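You operate a simulated robot arm through the tools that you are given. There is no shell and no other tool.

You are at the controls of a simulated robot arm. One attempt, no reset.

Task
Set both guide rails to the feed card's size and clamp them.
Fine: loosen each clamp before its rail moves.

The check looks at the end state, three seconds after you hand in, the way a careful person would. Anything else that was tipped, shoved, dropped, spilled or broken makes it a failure.

Robot
A 7-joint arm with a four-finger gripper, fixed in place. Base frame: the origin is on the floor under the middle of its stand, x ahead of it, y to its left, z up; the work surface is at about z = 0.86. Lengths are in m, angles in degrees, forces in N, time in s.
It reaches about 1.223 m from its shoulder. Its first joint turns from -69.0 to 172.0 degrees. Payload 3.67 kg.
The TCP is the grasp point between the finger pads, 0.028 m short of the fingertips. In the tool frame z runs along the fingers and y along their closing line. The gripper opens to 0.112 m; its body begins 0.073 m behind the TCP.
Orientation is that of the tool frame in the base frame, as a unit quaternion [w, x, y, z]. With the fingers straight down and closing along the base's y, the tool's x points along the base's -x, its y along +y and its z along -z.

Tools
- The arm moves only by the tool play_rows. Its argument "moves" is a list of rows, each an object of numbers (a shift or turn left out is 0, a gripper value left out holds the last): "x", "y", "z": the shift along the base's x, y, z in units of 30 mm (1.0 is 30 mm); "rx", "ry", "rz": the turn, a rotation vector about the base's x, y, z in units of 5 degrees (1.0 is 5 degrees); "claw": the finger opening in m, from 0 to 0.112. In form: [{"x": .., "y": .., "z": .., "rx": .., "ry": .., "rz": .., "claw": ..}, ...]. A call has 1 to 20 rows; each row shifts and turns the commanded pose from where the row before left it. A call with a number of a shift or a turn outside -1 to 1 is refused whole. Each row takes 0.2 s and may step no farther than 0.05 m and 8.6 degrees from the row before; otherwise, or with a gripper value out of range, the whole call is refused. Where a pose cannot be reached the arm comes as near as it can. A force on the tool above 40 N (or 10 N above the force at the start of the call, whichever is more), or a blocked arm, ends the call early, and 0.2 s more pass. Each finger travels about 0.1025 m/s and halts on what it meets, pressing with about 32 N; the grip force reading is that of the motor and also rises with nothing between the fingers. The clock runs only during rows and for 0.2 s after the last one: add rows that do not move to give the fingers time. The reply holds the time, the measured pose of the TCP, the force on the tool along the base axes, the opening and the grip force, in the units named above and with some noise, with the torque about the TCP (base axes, N m) and any sound that the robot's microphone picked up.
- Cameras (640 x 400 px; columns grow to the right, rows downward): "scene" is fixed at [0.2211, -0.5005, 1.4239]; the picture's right is [-0.39, -0.92, 0.00], its down [-0.59, 0.25, -0.77] and it looks along [0.71, -0.30, -0.64] (base axes); focal length 326 px, centre (320, 200). "wrist" rides on the gripper at [0.06, -0.018, -0.104] in the tool frame; the picture's right is [0.29, 0.96, 0.00], its down [-0.80, 0.24, -0.55] and it looks along [-0.53, 0.16, 0.83] (tool axes); focal length 234 px, centre (320, 200). There is no depth. A picture from a camera that has moved, and an enlarged one, comes with that camera's place and axes in the base frame and with its lens.
- grab_frame(camera): a new picture of that camera. It takes no simulated time.
- move_column(by): slides the trunk up (or, below 0, down) by that many m; the arm rides with it, the base frame stays. It gives what a move gives, with no picture.
- inspect(camera, box): a new picture of the part [left, top, right, bottom] of that camera's present view, enlarged. It takes no simulated time.
- job_done(): hands the job in; it is judged then, once.

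Places have to be worked out from the pictures, the camera data and where the tool is seen. Open the gripper and draw the arm clear of the work before you hand the job in, unless the task says otherwise.

The tools are called by a JSON object that holds its "name" and its "arguments". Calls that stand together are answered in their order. play_rows: Moves the arm, as the interface text tells. Its arguments: {"type":"object","properties":{"moves":{"type":"array","items":{"type":"object","properties":{"x":{"type":"number"},"y":{"type":"number"},"z":{"type":"number"},"rx":{"type":"number"},"ry":{"type":"number"},"rz":{"type":"number"},"claw":{"type":"number"}}}}},"required":["moves"]} The other tools are called the same way: move_column (by) moves the trunk up or down; grab_frame (camera) takes a picture; inspect (camera, box) takes an enlarged picture of a part of a camera's view; job_done () hands the job in.

At the start:

```text
time_s: 0.0
eef_pos: [0.685, -0.554, 1.1779]
ee_rot: [0.0, -0.001, 1.0, 0.0]
contact_force: [0.2, -0.5, -1.4]
moment: [0.03, 0.0, -0.02]
grip_width: 0.1123
finger_force: 0.0
trunk travel left (down, up): [-0.575, 0.265]
```

scene: 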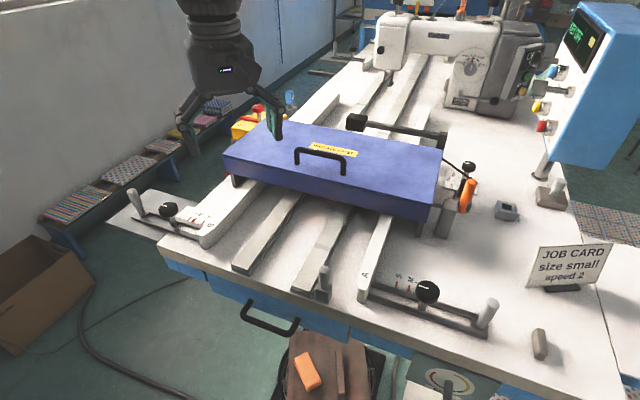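
wrist: 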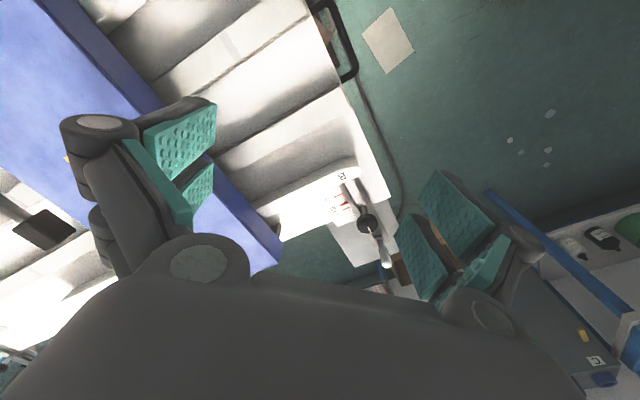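

The scene shows a feeding table with two rails, each with a slot, black knob and clamp lever, and a job card saying "size small". I'll enlarge the relevant parts before moving.

{"name": "inspect", "arguments": {"camera": "scene", "box": [340, 230, 520, 342]}}

{"name": "inspect", "arguments": {"camera": "scene", "box": [100, 170, 260, 270]}}

{"name": "inspect", "arguments": {"camera": "scene", "box": [480, 180, 640, 380]}}

{"name": "inspect", "arguments": {"camera": "scene", "box": [220, 80, 500, 255]}}

{"name": "inspect", "arguments": {"camera": "wrist", "box": [300, 140, 440, 280]}}

{"name": "inspect", "arguments": {"camera": "scene", "box": [360, 0, 640, 175]}}

```text
3.56 times, centred on (430, 286) of scene
camera zoom: at [0.2211, -0.5005, 1.4239], right [-0.39, -0.92, 0.0], down [-0.59, 0.25, -0.77], along [0.71, -0.3, -0.64], focal length 1160 px, centre (-71, -106)
```

zoom: 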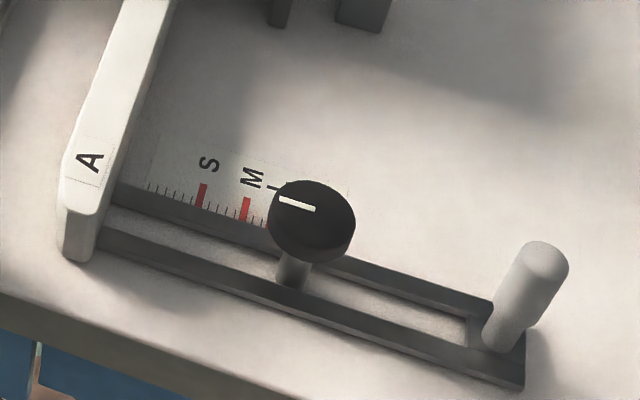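

```text
4.00 times, centred on (180, 220) of scene
camera zoom: at [0.2211, -0.5005, 1.4239], right [-0.39, -0.92, 0.0], down [-0.59, 0.25, -0.77], along [0.71, -0.3, -0.64], focal length 1304 px, centre (880, 120)
```

zoom: 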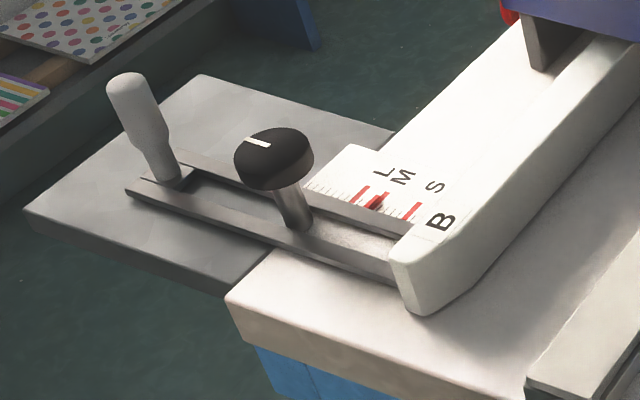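

```text
2.00 times, centred on (560, 280) of scene
camera zoom: at [0.2211, -0.5005, 1.4239], right [-0.39, -0.92, 0.0], down [-0.59, 0.25, -0.77], along [0.71, -0.3, -0.64], focal length 652 px, centre (-160, 40)
```

zoom: 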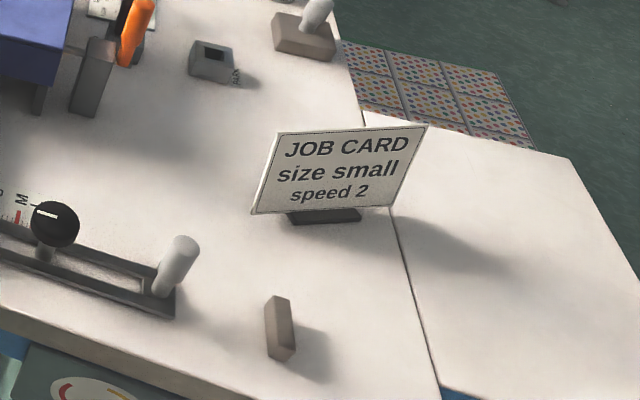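

```text
2.29 times, centred on (360, 168) of scene
camera zoom: at [0.2211, -0.5005, 1.4239], right [-0.39, -0.92, 0.0], down [-0.59, 0.25, -0.77], along [0.71, -0.3, -0.64], focal length 745 px, centre (229, 274)
```

zoom: 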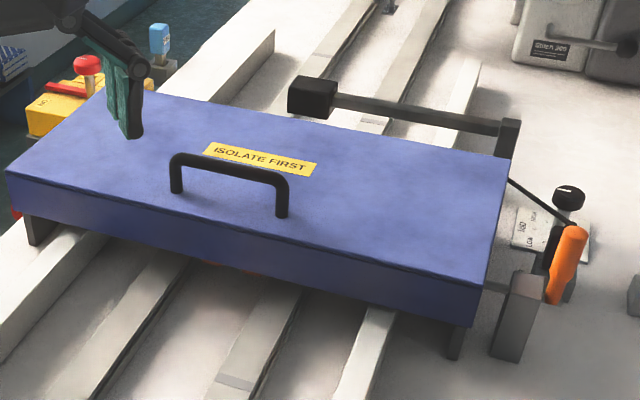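

```text
2.86 times, centred on (370, 210) of wrist
camera zoom: at [0.6251, -0.5715, 1.2813], right [-0.29, 0.96, 0.0], down [0.8, 0.24, 0.55], along [0.53, 0.16, -0.83], focal length 669 px, centre (177, 171)
```

zoom: 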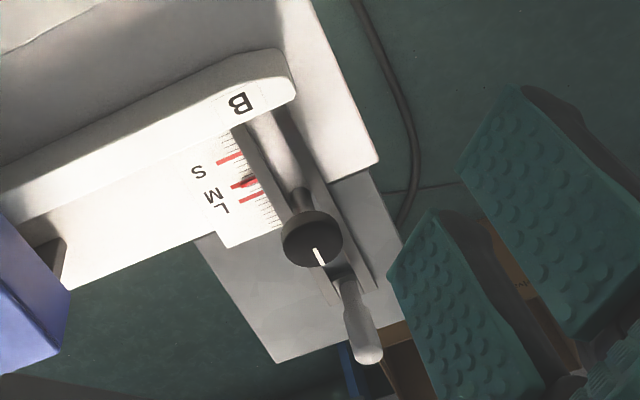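

```text
2.29 times, centred on (500, 88) of scene
camera zoom: at [0.2211, -0.5005, 1.4239], right [-0.39, -0.92, 0.0], down [-0.59, 0.25, -0.77], along [0.71, -0.3, -0.64], focal length 745 px, centre (-91, 457)
```

zoom: 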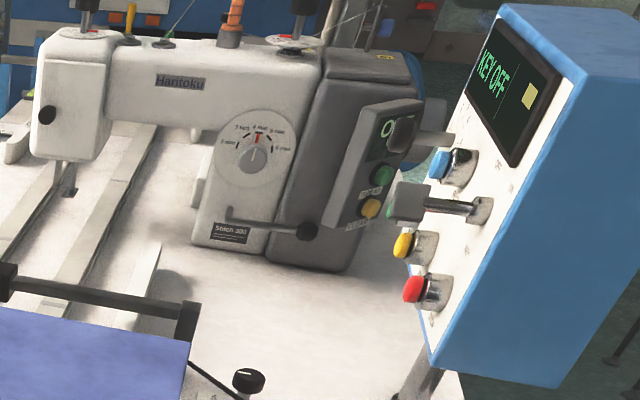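

Both rails have a slotted bar with a stud knob, a handle post and an S/M/L scale. I'll look closer at the other labels to be sure which card is the feed card before moving.

{"name": "inspect", "arguments": {"camera": "scene", "box": [430, 150, 530, 230]}}

{"name": "inspect", "arguments": {"camera": "scene", "box": [220, 80, 300, 145]}}

{"name": "inspect", "arguments": {"camera": "scene", "box": [240, 300, 520, 400]}}

{"name": "inspect", "arguments": {"camera": "wrist", "box": [0, 0, 320, 200]}}

{"name": "inspect", "arguments": {"camera": "scene", "box": [220, 200, 400, 312]}}

```text
5.00 times, centred on (480, 190) of scene
camera zoom: at [0.2211, -0.5005, 1.4239], right [-0.39, -0.92, 0.0], down [-0.59, 0.25, -0.77], along [0.71, -0.3, -0.64], focal length 1630 px, centre (-480, 250)
```

zoom: 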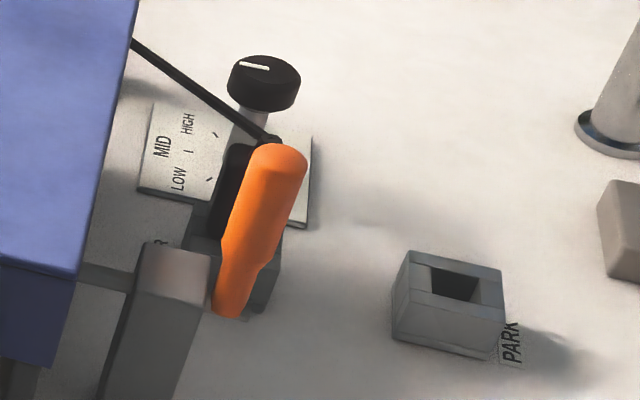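

```text
6.15 times, centred on (260, 112) of scene
camera zoom: at [0.2211, -0.5005, 1.4239], right [-0.39, -0.92, 0.0], down [-0.59, 0.25, -0.77], along [0.71, -0.3, -0.64], focal length 2007 px, centre (689, 738)
```

zoom: 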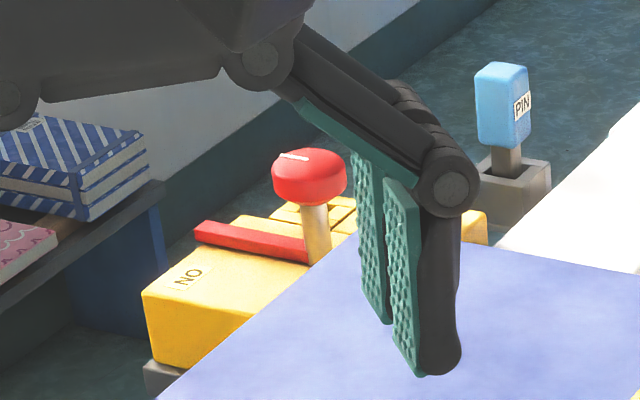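

```text
2.29 times, centred on (380, 350) of scene
camera zoom: at [0.2211, -0.5005, 1.4239], right [-0.39, -0.92, 0.0], down [-0.59, 0.25, -0.77], along [0.71, -0.3, -0.64], focal length 745 px, centre (183, -143)
```

zoom: 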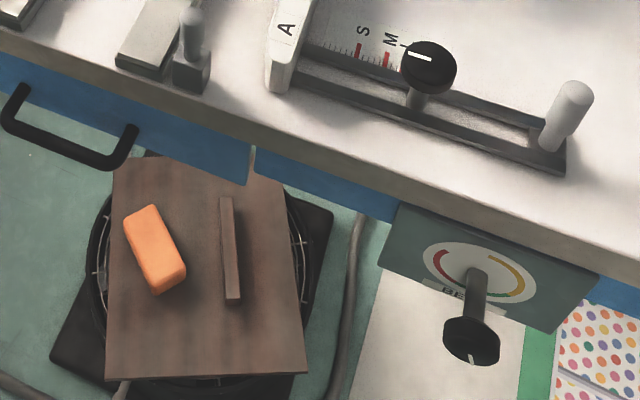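

```text
2.00 times, centred on (160, 100) of wrist
camera zoom: at [0.6251, -0.5715, 1.2813], right [-0.29, 0.96, 0.0], down [0.8, 0.24, 0.55], along [0.53, 0.16, -0.83], focal length 468 px, centre (640, 400)
```

zoom: 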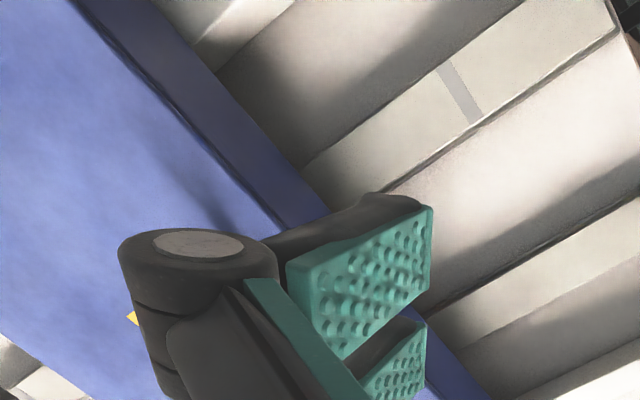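

```text
3.56 times, centred on (310, 256) of scene
camera zoom: at [0.2211, -0.5005, 1.4239], right [-0.39, -0.92, 0.0], down [-0.59, 0.25, -0.77], along [0.71, -0.3, -0.64], focal length 1160 px, centre (356, 1)
```

zoom: 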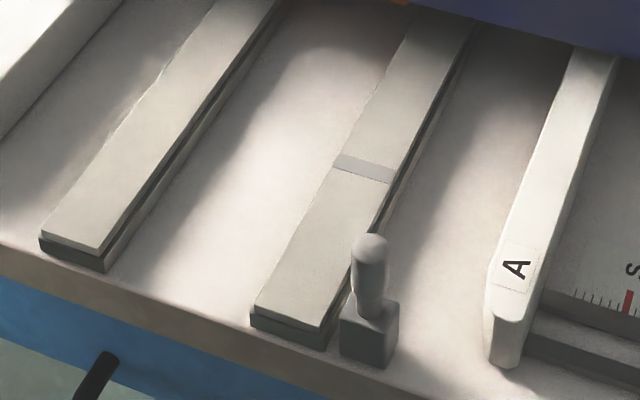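

Only one card gives a size: the job card, "size small". I estimate the B knob at about (0.875, -0.399, 0.927), the B handle at about (0.96, -0.32), and the A knob at about (0.46, -0.81). I'll move the wrist camera toward B to read its scale.

{"name": "play_rows", "arguments": {"moves": [{"y": 1, "z": -0.5}, {"y": 1, "z": -0.5}, {"y": 0.8, "z": -0.5, "x": 0.4}, {"z": -0.5}, {}]}}

{"name": "grab_frame", "arguments": {"camera": "wrist"}}

{"name": "grab_frame", "arguments": {"camera": "scene"}}

```text
time_s: 1.2
eef_pos: [0.6961, -0.4682, 1.1165]
ee_rot: [0.0, 0.0, 1.0, -0.001]
contact_force: [0.7, 0.5, 0.3]
moment: [-0.01, 0.03, -0.01]
grip_width: 0.1121
finger_force: 0.1
trunk travel left (down, up): [-0.575, 0.265]
```

```text
taken
camera wrist: at [0.6361, -0.4863, 1.2222], right [-0.29, 0.96, 0.0], down [0.8, 0.24, 0.55], along [0.53, 0.16, -0.83], focal length 234 px, centre (320, 200)
```

wrist: 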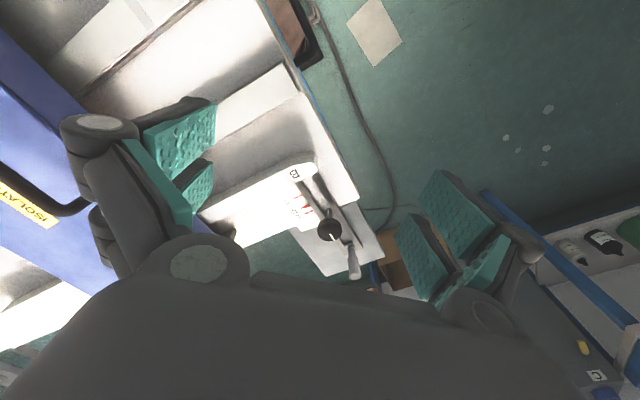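

```text
taken
```

scene: 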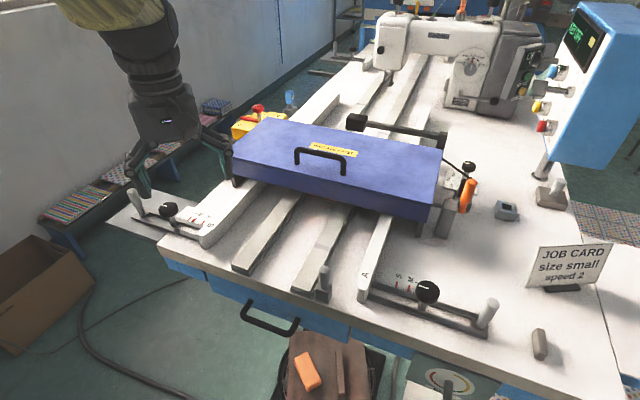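

The gripper is near B and clear of the cover. I'll enlarge the B station in the wrist view to read the pointer.

{"name": "inspect", "arguments": {"camera": "wrist", "box": [270, 160, 370, 290]}}

{"name": "inspect", "arguments": {"camera": "wrist", "box": [280, 180, 350, 225]}}

{"name": "inspect", "arguments": {"camera": "scene", "box": [160, 195, 230, 245]}}

{"name": "inspect", "arguments": {"camera": "scene", "box": [370, 260, 450, 310]}}

```text
3.08 times, centred on (320, 225) of wrist
camera zoom: at [0.6361, -0.4863, 1.2222], right [-0.29, 0.96, 0.0], down [0.8, 0.24, 0.55], along [0.53, 0.16, -0.83], focal length 720 px, centre (320, 123)
```

zoom: 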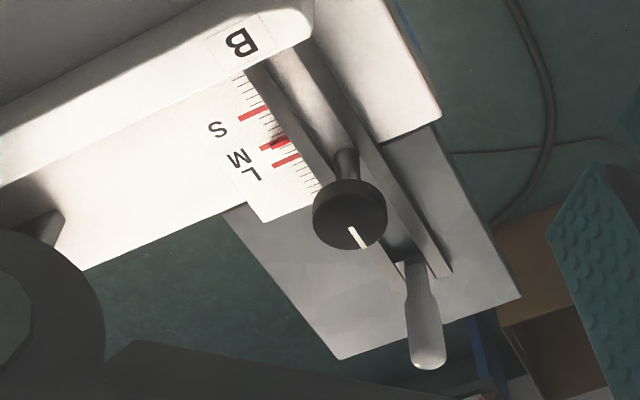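

```text
8.89 times, centred on (315, 202) of wrist
camera zoom: at [0.6361, -0.4863, 1.2222], right [-0.29, 0.96, 0.0], down [0.8, 0.24, 0.55], along [0.53, 0.16, -0.83], focal length 2082 px, centre (364, 178)
```

zoom: 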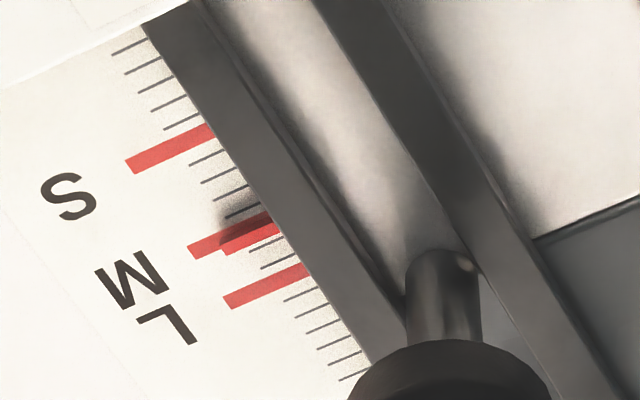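

```text
8.00 times, centred on (195, 220) of scene
camera zoom: at [0.2211, -0.5005, 1.4239], right [-0.39, -0.92, 0.0], down [-0.59, 0.25, -0.77], along [0.71, -0.3, -0.64], focal length 2609 px, centre (1320, 40)
```

zoom: 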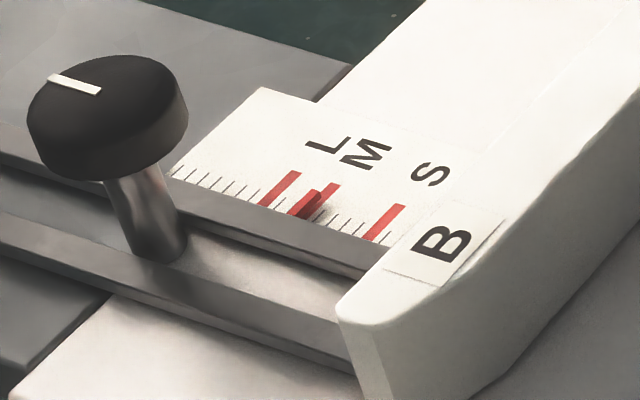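

```text
8.00 times, centred on (410, 285) of scene
camera zoom: at [0.2211, -0.5005, 1.4239], right [-0.39, -0.92, 0.0], down [-0.59, 0.25, -0.77], along [0.71, -0.3, -0.64], focal length 2609 px, centre (-400, -480)
```

zoom: 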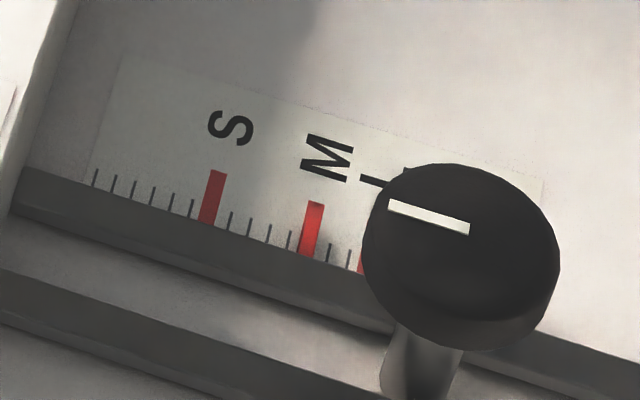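

B's red pointer sits just past M, toward L, and the ticks look about 5 mm apart (S–M about 25 mm). Now I'll raise and go over to A, placing the camera so it can see past A's knob.

{"name": "play_rows", "arguments": {"moves": [{"z": 1}, {"x": -0.46, "y": -0.92}, {"x": -0.46, "y": -0.92}, {"x": -0.46, "y": -0.92}, {"x": -0.46, "y": -0.92}, {"x": -0.46, "y": -0.92}, {"x": -0.46, "y": -0.92}, {"x": -0.46, "y": -0.92}, {"x": -0.46, "y": -0.92}, {"x": -0.46, "y": -0.92}, {"x": -0.46, "y": -0.92}, {"x": -0.46, "y": -0.92}, {"x": -0.46, "y": -0.92}, {}]}}

{"name": "grab_frame", "arguments": {"camera": "wrist"}}

{"name": "grab_frame", "arguments": {"camera": "scene"}}

```text
time_s: 4.2
eef_pos: [0.5313, -0.8017, 1.1459]
ee_rot: [-0.001, 0.0, 1.0, 0.002]
contact_force: [0.2, 0.0, 0.7]
moment: [-0.04, -0.02, 0.0]
grip_width: 0.1118
finger_force: 0.2
trunk travel left (down, up): [-0.575, 0.265]
```

```text
taken
camera wrist: at [0.4715, -0.8196, 1.2511], right [-0.29, 0.96, 0.0], down [0.8, 0.24, 0.55], along [0.53, 0.16, -0.83], focal length 234 px, centre (320, 200)
```

wrist: 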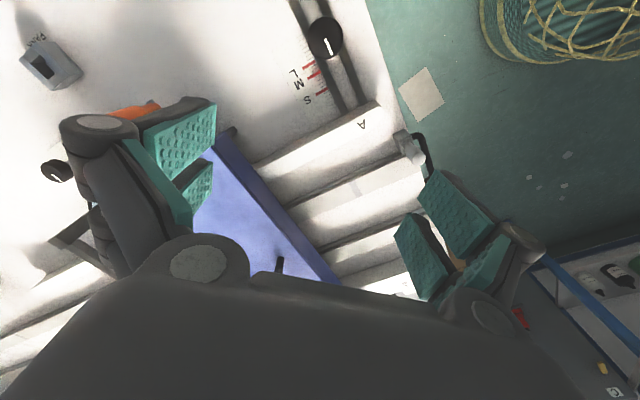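

```text
taken
```

scene: 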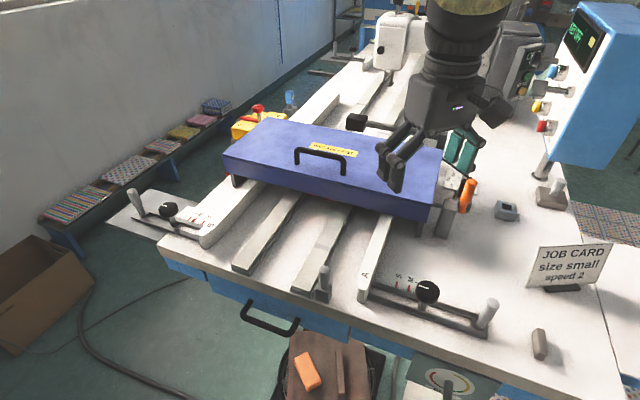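

The A station is in the upper part of the wrist view. I'll enlarge it.

{"name": "inspect", "arguments": {"camera": "wrist", "box": [280, 0, 400, 140]}}

{"name": "inspect", "arguments": {"camera": "wrist", "box": [280, 40, 350, 110]}}

{"name": "inspect", "arguments": {"camera": "scene", "box": [120, 180, 220, 240]}}

```text
2.86 times, centred on (340, 70) of wrist
camera zoom: at [0.4715, -0.8196, 1.2511], right [-0.29, 0.96, 0.0], down [0.8, 0.24, 0.55], along [0.53, 0.16, -0.83], focal length 669 px, centre (263, 571)
```

zoom: 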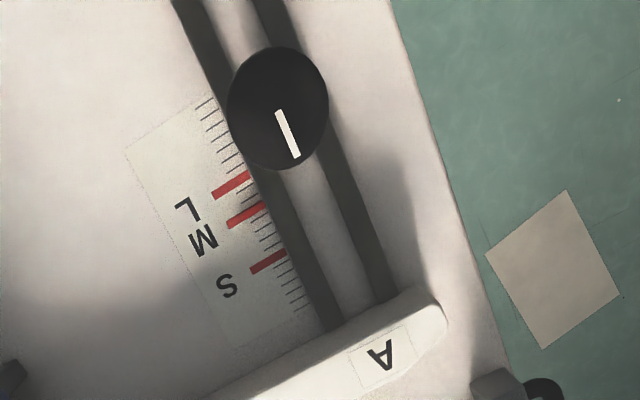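

```text
5.71 times, centred on (315, 75) of wrist
camera zoom: at [0.4715, -0.8196, 1.2511], right [-0.29, 0.96, 0.0], down [0.8, 0.24, 0.55], along [0.53, 0.16, -0.83], focal length 1338 px, centre (349, 914)
```

zoom: 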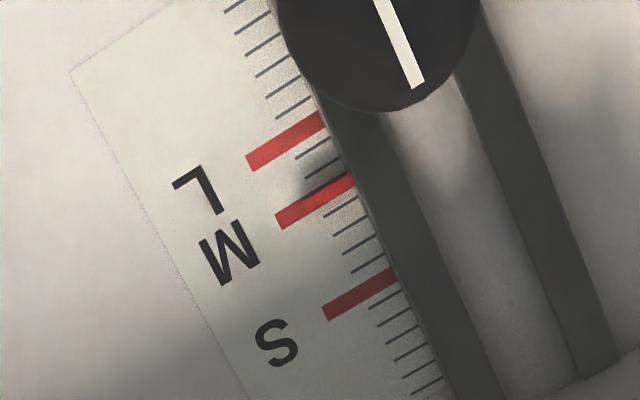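

```text
6.40 times, centred on (170, 210) of scene
camera zoom: at [0.2211, -0.5005, 1.4239], right [-0.39, -0.92, 0.0], down [-0.59, 0.25, -0.77], along [0.71, -0.3, -0.64], focal length 2087 px, centre (1280, 136)
```

zoom: 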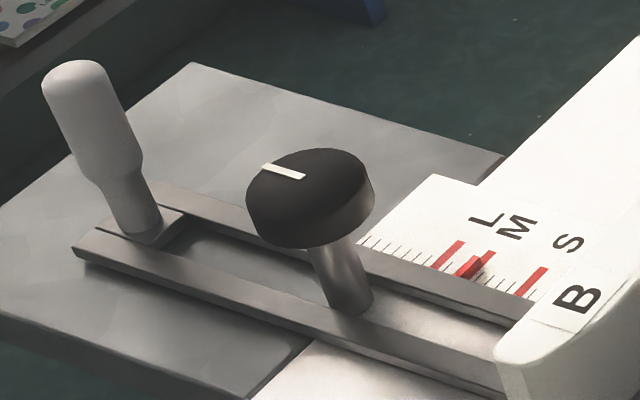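

I'll enlarge A's scale further to pick out its pointer.

{"name": "inspect", "arguments": {"camera": "wrist", "box": [300, 55, 332, 85]}}

{"name": "inspect", "arguments": {"camera": "scene", "box": [390, 270, 425, 298]}}

{"name": "inspect", "arguments": {"camera": "scene", "box": [180, 205, 215, 235]}}

```text
13.33 times, centred on (316, 70) of wrist
camera zoom: at [0.4715, -0.8196, 1.2511], right [-0.29, 0.96, 0.0], down [0.8, 0.24, 0.55], along [0.53, 0.16, -0.83], focal length 3122 px, centre (373, 1933)
```

zoom: 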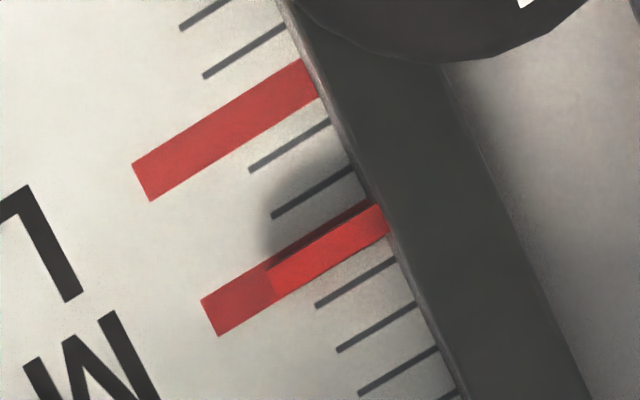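

```text
14.29 times, centred on (408, 284) of scene
camera zoom: at [0.2211, -0.5005, 1.4239], right [-0.39, -0.92, 0.0], down [-0.59, 0.25, -0.77], along [0.71, -0.3, -0.64], focal length 4659 px, centre (-930, -1000)
```

zoom: 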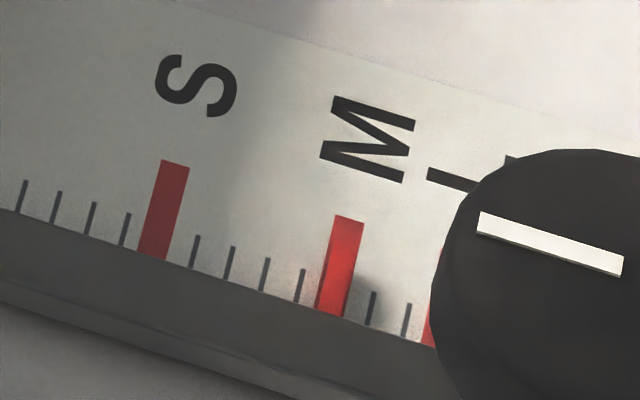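

```text
13.33 times, centred on (198, 220) of scene
camera zoom: at [0.2211, -0.5005, 1.4239], right [-0.39, -0.92, 0.0], down [-0.59, 0.25, -0.77], along [0.71, -0.3, -0.64], focal length 4348 px, centre (1953, -67)
```

zoom: 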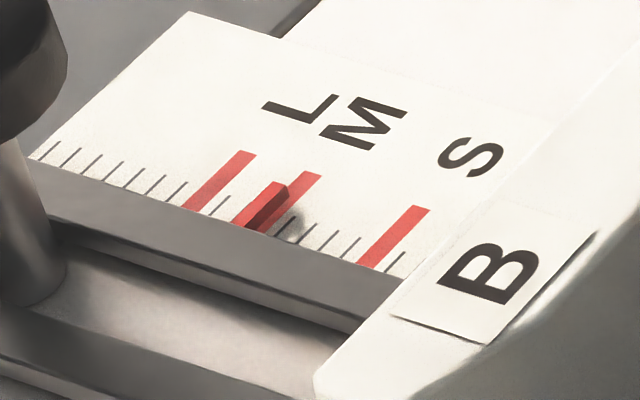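

Both pointers read M: A's sits right on its M mark, and B's offset is explained by parallax. Both must go inward about 25 mm to S. A's knob is at about (0.462, -0.815), top about 0.935 and roughly 40 mm across. I'll move above it with the jaws turned -45° so they close along the bar.

{"name": "play_rows", "arguments": {"moves": [{"x": -0.257, "y": -0.049, "z": -0.355, "rz": -1}, {"x": -0.257, "y": -0.049, "z": -0.355, "rz": -1}, {"x": -0.257, "y": -0.049, "z": -0.355, "rz": -1}, {"x": -0.257, "y": -0.049, "z": -0.355, "rz": -1}, {"x": -0.257, "y": -0.049, "z": -0.355, "rz": -1}, {"x": -0.257, "y": -0.049, "z": -0.355, "rz": -1}, {"x": -0.257, "y": -0.049, "z": -0.355, "rz": -1}, {"x": -0.257, "y": -0.049, "z": -0.355, "rz": -1}, {"x": -0.257, "y": -0.049, "z": -0.355, "rz": -1}, {}, {}]}}

{"name": "grab_frame", "arguments": {"camera": "wrist"}}

{"name": "grab_frame", "arguments": {"camera": "scene"}}

```text
time_s: 6.6
eef_pos: [0.4641, -0.8142, 1.0501]
ee_rot: [0.0, 0.383, 0.924, 0.001]
contact_force: [-0.5, 0.3, 0.5]
moment: [-0.03, 0.0, -0.02]
grip_width: 0.1121
finger_force: 0.2
trunk travel left (down, up): [-0.575, 0.265]
```

```text
taken
camera wrist: at [0.4082, -0.7852, 1.1553], right [0.47, 0.88, 0.0], down [0.73, -0.39, 0.55], along [0.49, -0.26, -0.83], focal length 234 px, centre (320, 200)
```

wrist: 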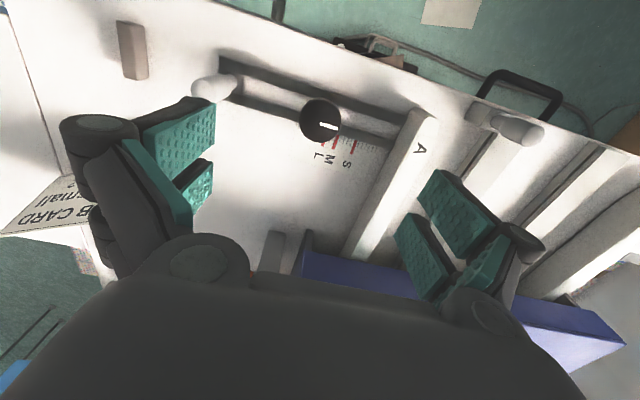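

```text
taken
```

scene: 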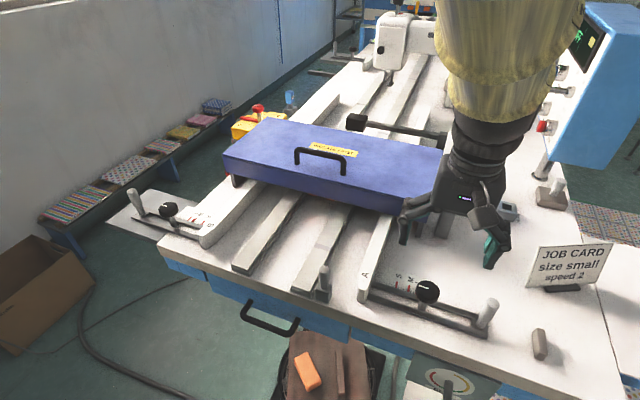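

The tool is above A's knob. I'll zoom in for a finer position before descending.

{"name": "inspect", "arguments": {"camera": "wrist", "box": [280, 80, 380, 180]}}

{"name": "inspect", "arguments": {"camera": "scene", "box": [380, 200, 520, 320]}}

```text
4.00 times, centred on (330, 130) of wrist
camera zoom: at [0.4082, -0.7852, 1.1553], right [0.47, 0.88, 0.0], down [0.73, -0.39, 0.55], along [0.49, -0.26, -0.83], focal length 937 px, centre (280, 480)
```

zoom: 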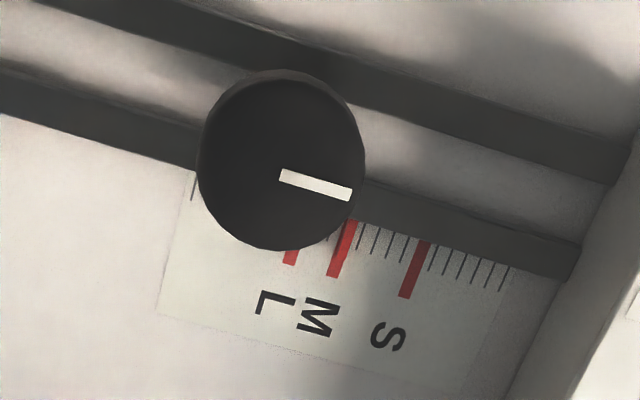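

```text
3.33 times, centred on (450, 260) of scene
camera zoom: at [0.2211, -0.5005, 1.4239], right [-0.39, -0.92, 0.0], down [-0.59, 0.25, -0.77], along [0.71, -0.3, -0.64], focal length 1087 px, centre (-113, 0)
```

zoom: 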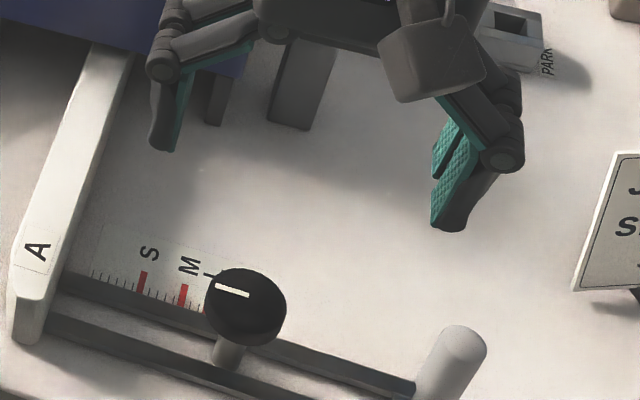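

The knob top centre comes out at (0.461, -0.813), about 40 mm across. I'll descend so the pads straddle the knob, with the fingers still open.

{"name": "play_rows", "arguments": {"moves": [{"x": -0.1, "y": 0.04, "z": -0.8}, {"z": -0.9}, {"z": -0.9}, {"z": -0.9}, {"z": -0.67}, {}]}}

{"name": "grab_frame", "arguments": {"camera": "wrist"}}

{"name": "grab_frame", "arguments": {"camera": "scene"}}

```text
time_s: 8.0
eef_pos: [0.46, -0.8137, 0.9259]
ee_rot: [0.0, 0.383, 0.924, -0.001]
contact_force: [-0.5, 0.3, -1.1]
moment: [0.03, 0.02, 0.01]
grip_width: 0.112
finger_force: 0.1
trunk travel left (down, up): [-0.575, 0.265]
```

```text
taken
camera wrist: at [0.4039, -0.7845, 1.0299], right [0.47, 0.88, 0.0], down [0.73, -0.39, 0.55], along [0.49, -0.26, -0.83], focal length 234 px, centre (320, 200)
```

wrist: 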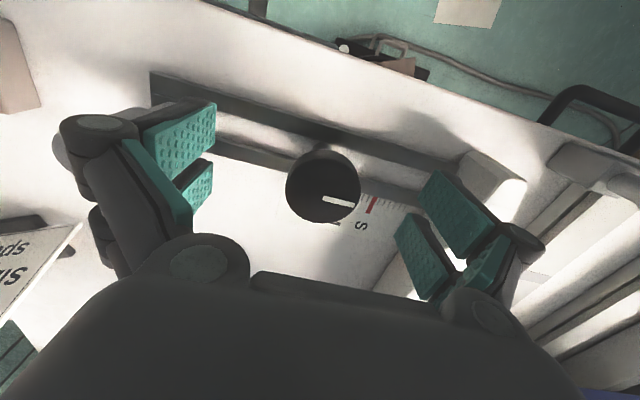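

```text
taken
```

scene: 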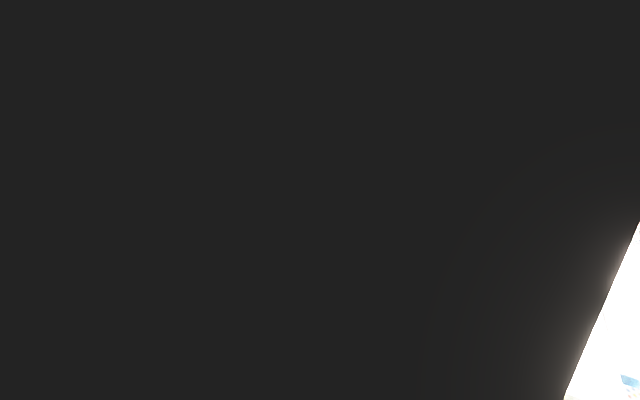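

The knob sits centred between the pads with no contact force. I'll close on it.

{"name": "play_rows", "arguments": {"moves": [{"claw": 0.08}, {"claw": 0.06}, {"claw": 0.03}, {"claw": 0.02}, {}, {}]}}

{"name": "grab_frame", "arguments": {"camera": "wrist"}}

```text
time_s: 9.4
eef_pos: [0.4621, -0.8121, 0.9257]
ee_rot: [0.0, 0.384, 0.924, 0.0]
contact_force: [28.2, 28.2, -3.7]
moment: [0.76, -0.65, 0.5]
grip_width: 0.041
finger_force: 45.3
trunk travel left (down, up): [-0.575, 0.265]
```

```text
taken
camera wrist: at [0.4064, -0.7826, 1.0302], right [0.47, 0.88, 0.0], down [0.73, -0.39, 0.55], along [0.49, -0.26, -0.83], focal length 234 px, centre (320, 200)
```

wrist: 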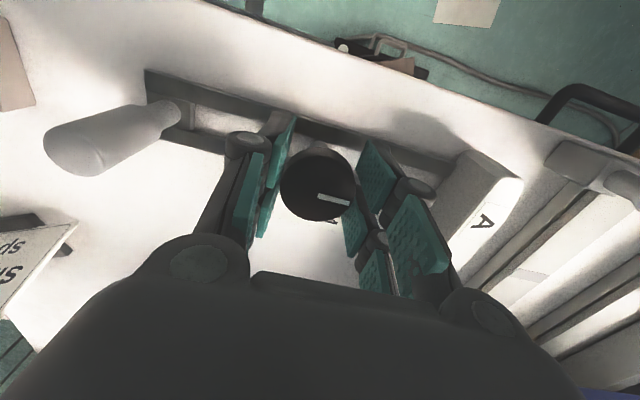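

The grip is on (0.041 m), but a 40 N pull along +e2 means the knob centre is about 2.5 mm further toward the rail. I'll shift to relieve it.

{"name": "play_rows", "arguments": {"moves": [{"x": 0.03, "y": 0.03}, {"x": 0.03, "y": 0.03}, {}]}}

```text
time_s: 10.2
eef_pos: [0.4617, -0.8115, 0.9244]
ee_rot: [-0.001, 0.383, 0.924, -0.001]
contact_force: [18.7, 11.1, -2.1]
moment: [0.19, 0.27, -0.07]
grip_width: 0.041
finger_force: 45.1
trunk travel left (down, up): [-0.575, 0.265]
```

The force roughly halved. I'll shift a little more in the same direction.

{"name": "play_rows", "arguments": {"moves": [{"x": 0.04, "y": 0.02}, {}]}}

```text
time_s: 10.8
eef_pos: [0.4625, -0.8111, 0.9251]
ee_rot: [-0.001, 0.384, 0.923, -0.001]
contact_force: [7.2, 0.6, 0.2]
moment: [-0.34, 0.25, -0.02]
grip_width: 0.0411
finger_force: 44.8
trunk travel left (down, up): [-0.575, 0.265]
```

The force is now small, so the tool is centred on the knob. I'll try turning counter-clockwise 15° and watch the torque.

{"name": "play_rows", "arguments": {"moves": [{"x": 0.02, "rz": 0.6}, {"rz": 0.6}, {"rz": 0.6}, {"rz": 0.6}, {"rz": 0.6}, {}]}}

{"name": "inspect", "arguments": {"camera": "wrist", "box": [220, 100, 440, 300]}}

```text
time_s: 12.2
eef_pos: [0.4619, -0.8141, 0.925]
ee_rot: [-0.001, 0.259, 0.966, 0.001]
contact_force: [-14.3, -8.6, 1.9]
moment: [-0.45, -0.1, 0.06]
grip_width: 0.0409
finger_force: 45.2
trunk travel left (down, up): [-0.575, 0.265]
```

```text
2.00 times, centred on (330, 200) of wrist
camera zoom: at [0.4, -0.799, 1.0302], right [0.23, 0.97, 0.0], down [0.81, -0.19, 0.55], along [0.54, -0.12, -0.83], focal length 468 px, centre (300, 200)
```

zoom: 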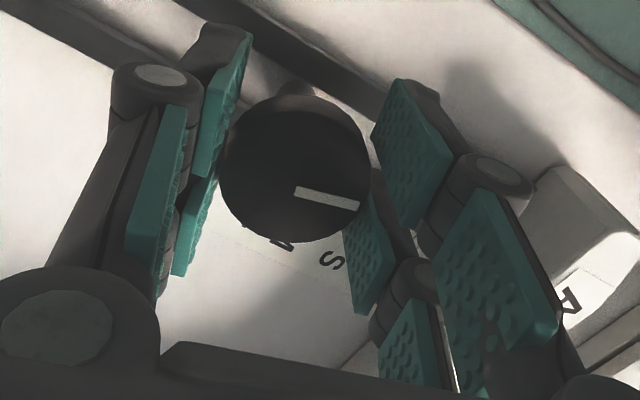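

The knob mark turns with the tool and the torque is tiny, so the knob rotates freely counter-clockwise. A slight off-centre makes some side force; I'll correct it and keep turning.

{"name": "play_rows", "arguments": {"moves": [{"x": -0.04, "y": -0.025}, {"y": -0.008, "rz": 0.7}, {"y": -0.008, "rz": 0.7}, {"y": -0.008, "rz": 0.7}, {"y": -0.008, "rz": 0.7}, {}]}}

```text
time_s: 13.6
eef_pos: [0.4602, -0.814, 0.9259]
ee_rot: [0.0, 0.139, 0.99, 0.001]
contact_force: [-9.3, -6.1, -4.2]
moment: [0.35, 0.46, 0.09]
grip_width: 0.0408
finger_force: 45.4
trunk travel left (down, up): [-0.575, 0.265]
```

Yaw is now -16° and the knob is still turning with little torque. I'll continue turning with small corrections.

{"name": "play_rows", "arguments": {"moves": [{"x": -0.03, "y": -0.02}, {"y": -0.01, "rz": 0.8}, {"y": -0.01, "rz": 0.8}, {"y": -0.01, "rz": 0.8}, {"y": -0.01, "rz": 0.8}, {}]}}

{"name": "inspect", "arguments": {"camera": "wrist", "box": [220, 100, 440, 300]}}

```text
time_s: 15.0
eef_pos: [0.4594, -0.815, 0.9264]
ee_rot: [0.0, 0.0, 1.0, 0.002]
contact_force: [-7.5, 0.9, -12.3]
moment: [0.3, 0.51, 0.07]
grip_width: 0.041
finger_force: 45.0
trunk travel left (down, up): [-0.575, 0.265]
```

```text
2.00 times, centred on (330, 200) of wrist
camera zoom: at [0.4006, -0.8336, 1.0302], right [-0.29, 0.96, 0.0], down [0.8, 0.24, 0.55], along [0.53, 0.16, -0.83], focal length 468 px, centre (300, 200)
```

zoom: 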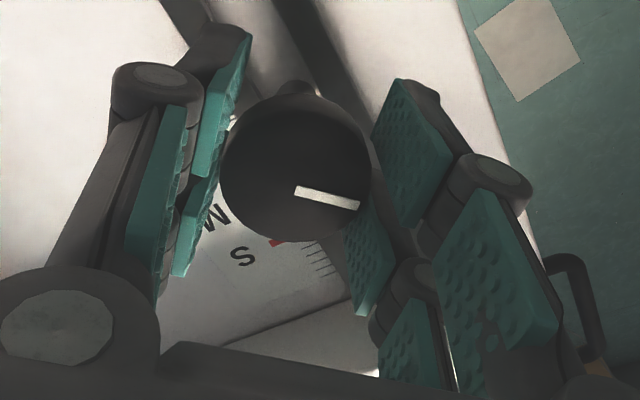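

The knob has turned 45° freely. I'll continue toward 90° with small corrections, including the slight downward pull.

{"name": "play_rows", "arguments": {"moves": [{"x": -0.02, "z": -0.03}, {"x": 0.002, "y": -0.01, "rz": 0.8}, {"x": 0.002, "y": -0.01, "rz": 0.8}, {"x": 0.002, "y": -0.01, "rz": 0.8}, {"x": 0.002, "y": -0.01, "rz": 0.8}, {"x": 0.002, "y": -0.01, "rz": 0.8}, {}]}}

```text
time_s: 16.6
eef_pos: [0.4608, -0.8169, 0.9253]
ee_rot: [0.0, -0.175, 0.985, -0.001]
contact_force: [0.3, -5.4, -3.1]
moment: [0.02, -0.38, 0.01]
grip_width: 0.0411
finger_force: 45.0
trunk travel left (down, up): [-0.575, 0.265]
```

{"name": "play_rows", "arguments": {"moves": [{"x": 0.01, "y": -0.015, "rz": 0.8}, {"x": 0.005, "y": -0.01, "rz": 0.8}, {"x": 0.005, "y": -0.01, "rz": 0.8}, {"x": 0.005, "y": -0.01, "rz": 0.8}, {"x": 0.005, "y": -0.005, "rz": 0.8}, {"x": 0.005, "y": -0.005, "rz": 0.8}, {}]}}

{"name": "inspect", "arguments": {"camera": "wrist", "box": [220, 100, 440, 300]}}

```text
time_s: 18.2
eef_pos: [0.4624, -0.8191, 0.9257]
ee_rot: [0.001, -0.375, 0.927, 0.0]
contact_force: [3.9, -6.6, 1.2]
moment: [-0.03, -0.15, -0.02]
grip_width: 0.0406
finger_force: 45.4
trunk travel left (down, up): [-0.575, 0.265]
```

```text
2.00 times, centred on (330, 200) of wrist
camera zoom: at [0.4312, -0.8728, 1.0302], right [-0.87, 0.49, 0.0], down [0.41, 0.73, 0.56], along [0.27, 0.48, -0.83], focal length 468 px, centre (300, 200)
```

zoom: 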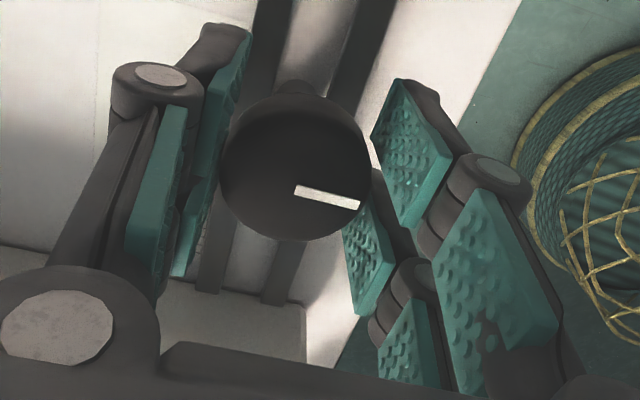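

About 89° turned with no stop felt, and the mark is rigid in the jaws. I'll turn another 30°, watching the torque for an end stop.

{"name": "play_rows", "arguments": {"moves": [{"x": 0.02, "y": -0.02, "rz": 0.8}, {"x": 0.008, "y": -0.004, "rz": 0.8}, {"x": 0.008, "y": -0.004, "rz": 0.8}, {"x": 0.008, "y": -0.002, "rz": 0.8}, {"x": 0.008, "rz": 0.8}, {"x": 0.008, "rz": 0.8}, {}]}}

{"name": "inspect", "arguments": {"camera": "wrist", "box": [220, 100, 440, 300]}}

```text
time_s: 19.8
eef_pos: [0.4632, -0.8189, 0.9246]
ee_rot: [0.001, -0.56, 0.828, 0.001]
contact_force: [-2.5, -2.1, -3.9]
moment: [-0.48, 0.35, 0.04]
grip_width: 0.0409
finger_force: 45.3
trunk travel left (down, up): [-0.575, 0.265]
```

```text
2.00 times, centred on (330, 200) of wrist
camera zoom: at [0.4577, -0.8814, 1.0302], right [-1.0, 0.09, 0.0], down [0.08, 0.83, 0.56], along [0.05, 0.55, -0.83], focal length 468 px, centre (300, 200)
```

zoom: 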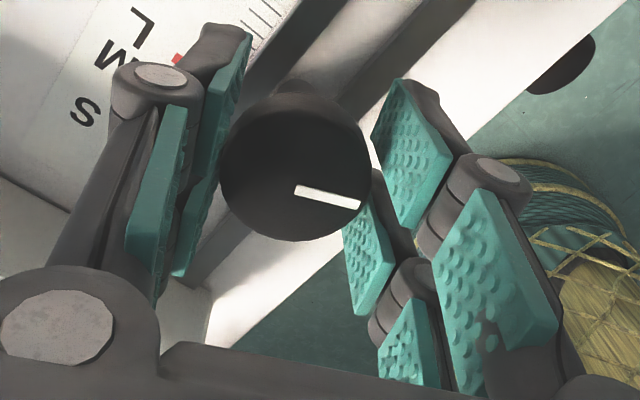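

113° turned and still free. I'll go another 30° or so in case there's a stop, keeping an eye on force and torque.

{"name": "play_rows", "arguments": {"moves": [{"x": 0.002, "rz": 0.8}, {"x": 0.008, "y": 0.004, "rz": 0.8}, {"x": 0.008, "y": 0.004, "rz": 0.8}, {"x": 0.008, "y": 0.004, "rz": 0.8}, {"x": 0.008, "y": 0.004, "rz": 0.8}, {"x": 0.008, "y": 0.004, "rz": 0.8}, {"x": 0.008, "y": 0.004, "rz": 0.8}, {}]}}

{"name": "inspect", "arguments": {"camera": "wrist", "box": [220, 100, 440, 300]}}

{"name": "grab_frame", "arguments": {"camera": "scene"}}

```text
time_s: 21.6
eef_pos: [0.4657, -0.819, 0.9248]
ee_rot: [-0.001, 0.744, -0.669, 0.001]
contact_force: [8.3, -13.3, 11.2]
moment: [-0.08, -0.26, 0.0]
grip_width: 0.0406
finger_force: 44.8
trunk travel left (down, up): [-0.575, 0.265]
```

```text
2.00 times, centred on (330, 200) of wrist
camera zoom: at [0.4892, -0.8768, 1.0303], right [-0.92, -0.39, 0.0], down [-0.32, 0.77, 0.55], along [-0.21, 0.51, -0.83], focal length 468 px, centre (300, 200)
```

zoom: 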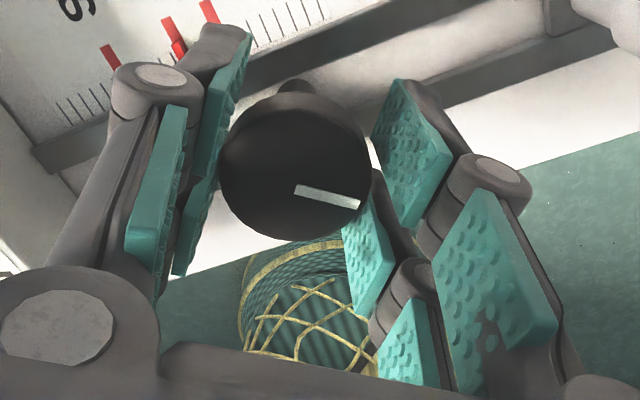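

```text
taken
```

scene: 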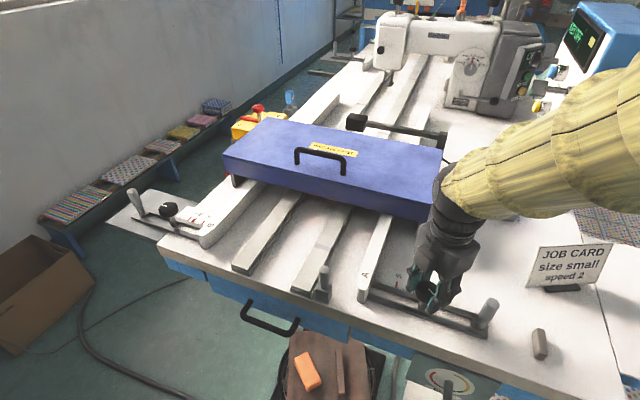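

141° turned with no resistance, so the clamp should be well loose. I'll open modestly, rise clear of the knob and check it stays put.

{"name": "play_rows", "arguments": {"moves": [{"claw": 0.05}, {"claw": 0.07}, {"claw": 0.08}, {"z": 0.5}, {"z": 1}, {"z": 1}, {"z": 1}, {"z": 0.5}, {}]}}

{"name": "grab_frame", "arguments": {"camera": "wrist"}}

{"name": "grab_frame", "arguments": {"camera": "scene"}}

```text
time_s: 23.6
eef_pos: [0.4662, -0.8217, 1.0413]
ee_rot: [-0.001, 0.743, -0.669, 0.0]
contact_force: [0.6, -0.3, 0.5]
moment: [0.02, 0.0, -0.01]
grip_width: 0.08
finger_force: 0.1
trunk travel left (down, up): [-0.575, 0.265]
```

```text
taken
camera wrist: at [0.4895, -0.8791, 1.1462], right [-0.92, -0.39, 0.0], down [-0.32, 0.77, 0.56], along [-0.21, 0.51, -0.83], focal length 234 px, centre (320, 200)
```

wrist: 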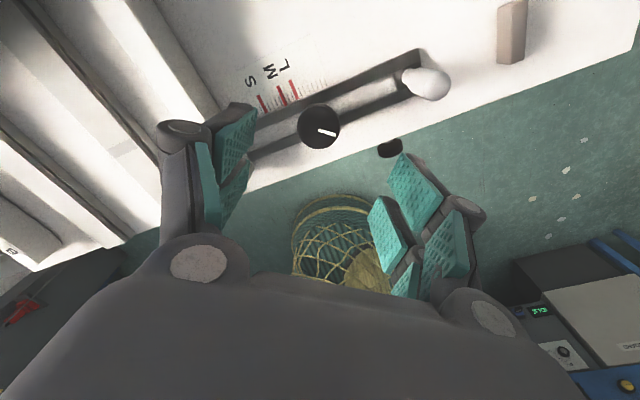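

```text
taken
```

scene: 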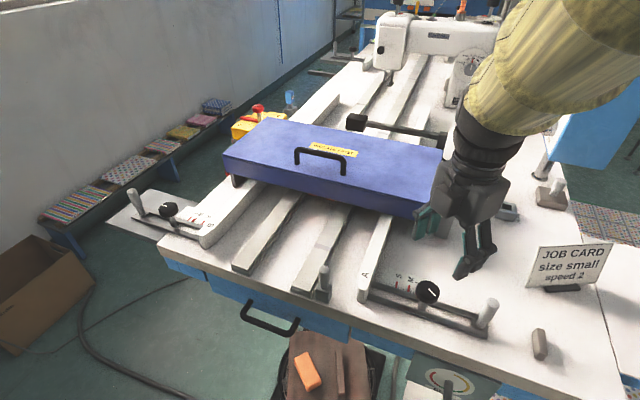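

The knob kept its turned angle. I'll zoom on A's scale and handle from here to locate the handle and confirm the rail hasn't shifted.

{"name": "inspect", "arguments": {"camera": "wrist", "box": [230, 40, 470, 170]}}

{"name": "inspect", "arguments": {"camera": "scene", "box": [350, 250, 520, 350]}}

```text
2.67 times, centred on (350, 105) of wrist
camera zoom: at [0.4895, -0.8791, 1.1462], right [-0.92, -0.39, 0.0], down [-0.32, 0.77, 0.56], along [-0.21, 0.51, -0.83], focal length 624 px, centre (240, 453)
```

zoom: 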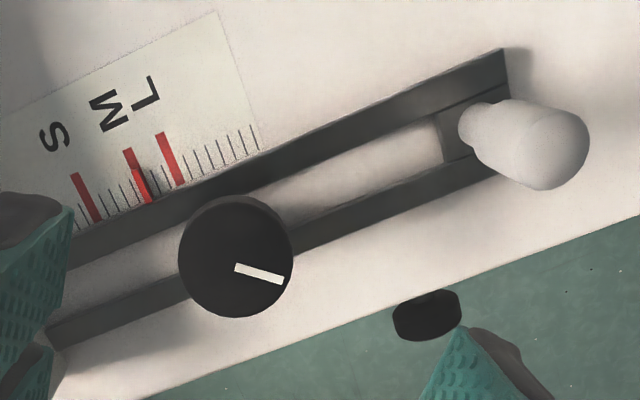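

```text
3.76 times, centred on (435, 300) of scene
camera zoom: at [0.2211, -0.5005, 1.4239], right [-0.39, -0.92, 0.0], down [-0.59, 0.25, -0.77], along [0.71, -0.3, -0.64], focal length 1228 px, centre (-113, -176)
```

zoom: 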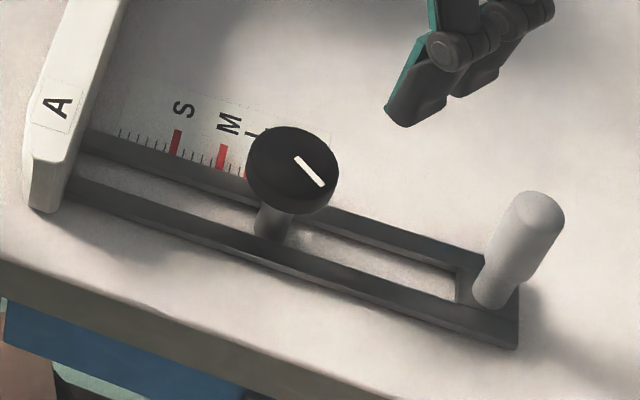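

The handle post triangulates to about (0.393, -0.888) with its top near z 0.94, and the pointer is still at M. I'll swing back to yaw -45° at this height, then move over the handle.

{"name": "play_rows", "arguments": {"moves": [{"rz": -1}, {"rz": -1}, {"rz": -1}, {"rz": -1}, {"rz": -1}, {"rz": -1}, {"rz": -1}, {"rz": -1}, {"rz": -1}, {"rz": -1}, {"rz": -1}, {"rz": -1}, {"rz": -1}, {"rz": -1}, {"rz": -1}, {"rz": -1}, {"rz": -1}, {"rz": -1}, {"rz": -1}, {"rz": -1}]}}

{"name": "play_rows", "arguments": {"moves": [{"rz": -1, "x": -0.305, "y": -0.276}, {"rz": -1, "x": -0.305, "y": -0.276}, {"rz": -1, "x": -0.305, "y": -0.276}, {"rz": -1, "x": -0.305, "y": -0.276}, {"rz": -1, "x": -0.305, "y": -0.276}, {"rz": -1, "x": -0.305, "y": -0.276}, {"rz": -1, "x": -0.305, "y": -0.276}, {"rz": -1.0, "x": -0.305, "y": -0.276}, {"rz": -0.2}, {}]}}

{"name": "grab_frame", "arguments": {"camera": "wrist"}}

{"name": "grab_frame", "arguments": {"camera": "scene"}}

```text
time_s: 27.8
eef_pos: [0.4646, -0.8172, 1.0439]
ee_rot: [0.0, 0.035, 0.999, 0.0]
contact_force: [0.2, -0.8, 0.1]
moment: [0.03, 0.0, 0.01]
grip_width: 0.0801
finger_force: 0.0
trunk travel left (down, up): [-0.575, 0.265]
```

```text
time_s: 30.0
eef_pos: [0.3902, -0.8848, 1.0441]
ee_rot: [-0.001, 0.383, 0.924, 0.0]
contact_force: [0.2, -0.4, -0.2]
moment: [-0.01, -0.02, 0.06]
grip_width: 0.08
finger_force: 0.1
trunk travel left (down, up): [-0.575, 0.265]
```

```text
taken
camera wrist: at [0.3354, -0.8555, 1.1495], right [0.47, 0.88, 0.0], down [0.73, -0.39, 0.55], along [0.49, -0.26, -0.83], focal length 234 px, centre (320, 200)
```

wrist: 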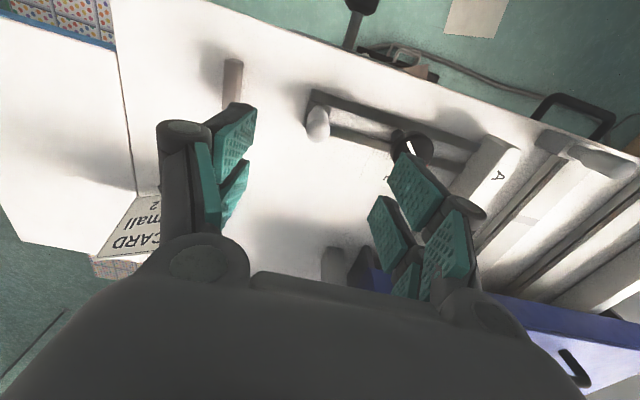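

```text
taken
```

scene: 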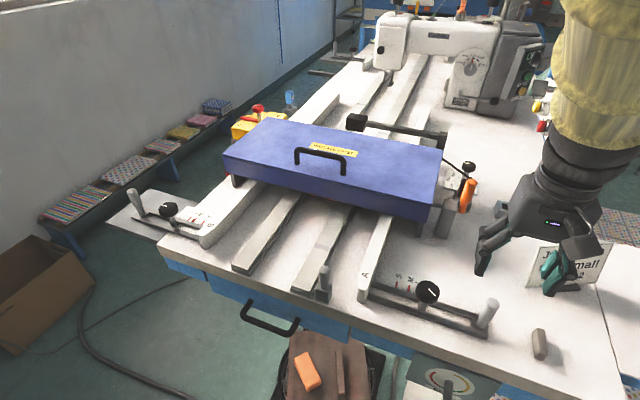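

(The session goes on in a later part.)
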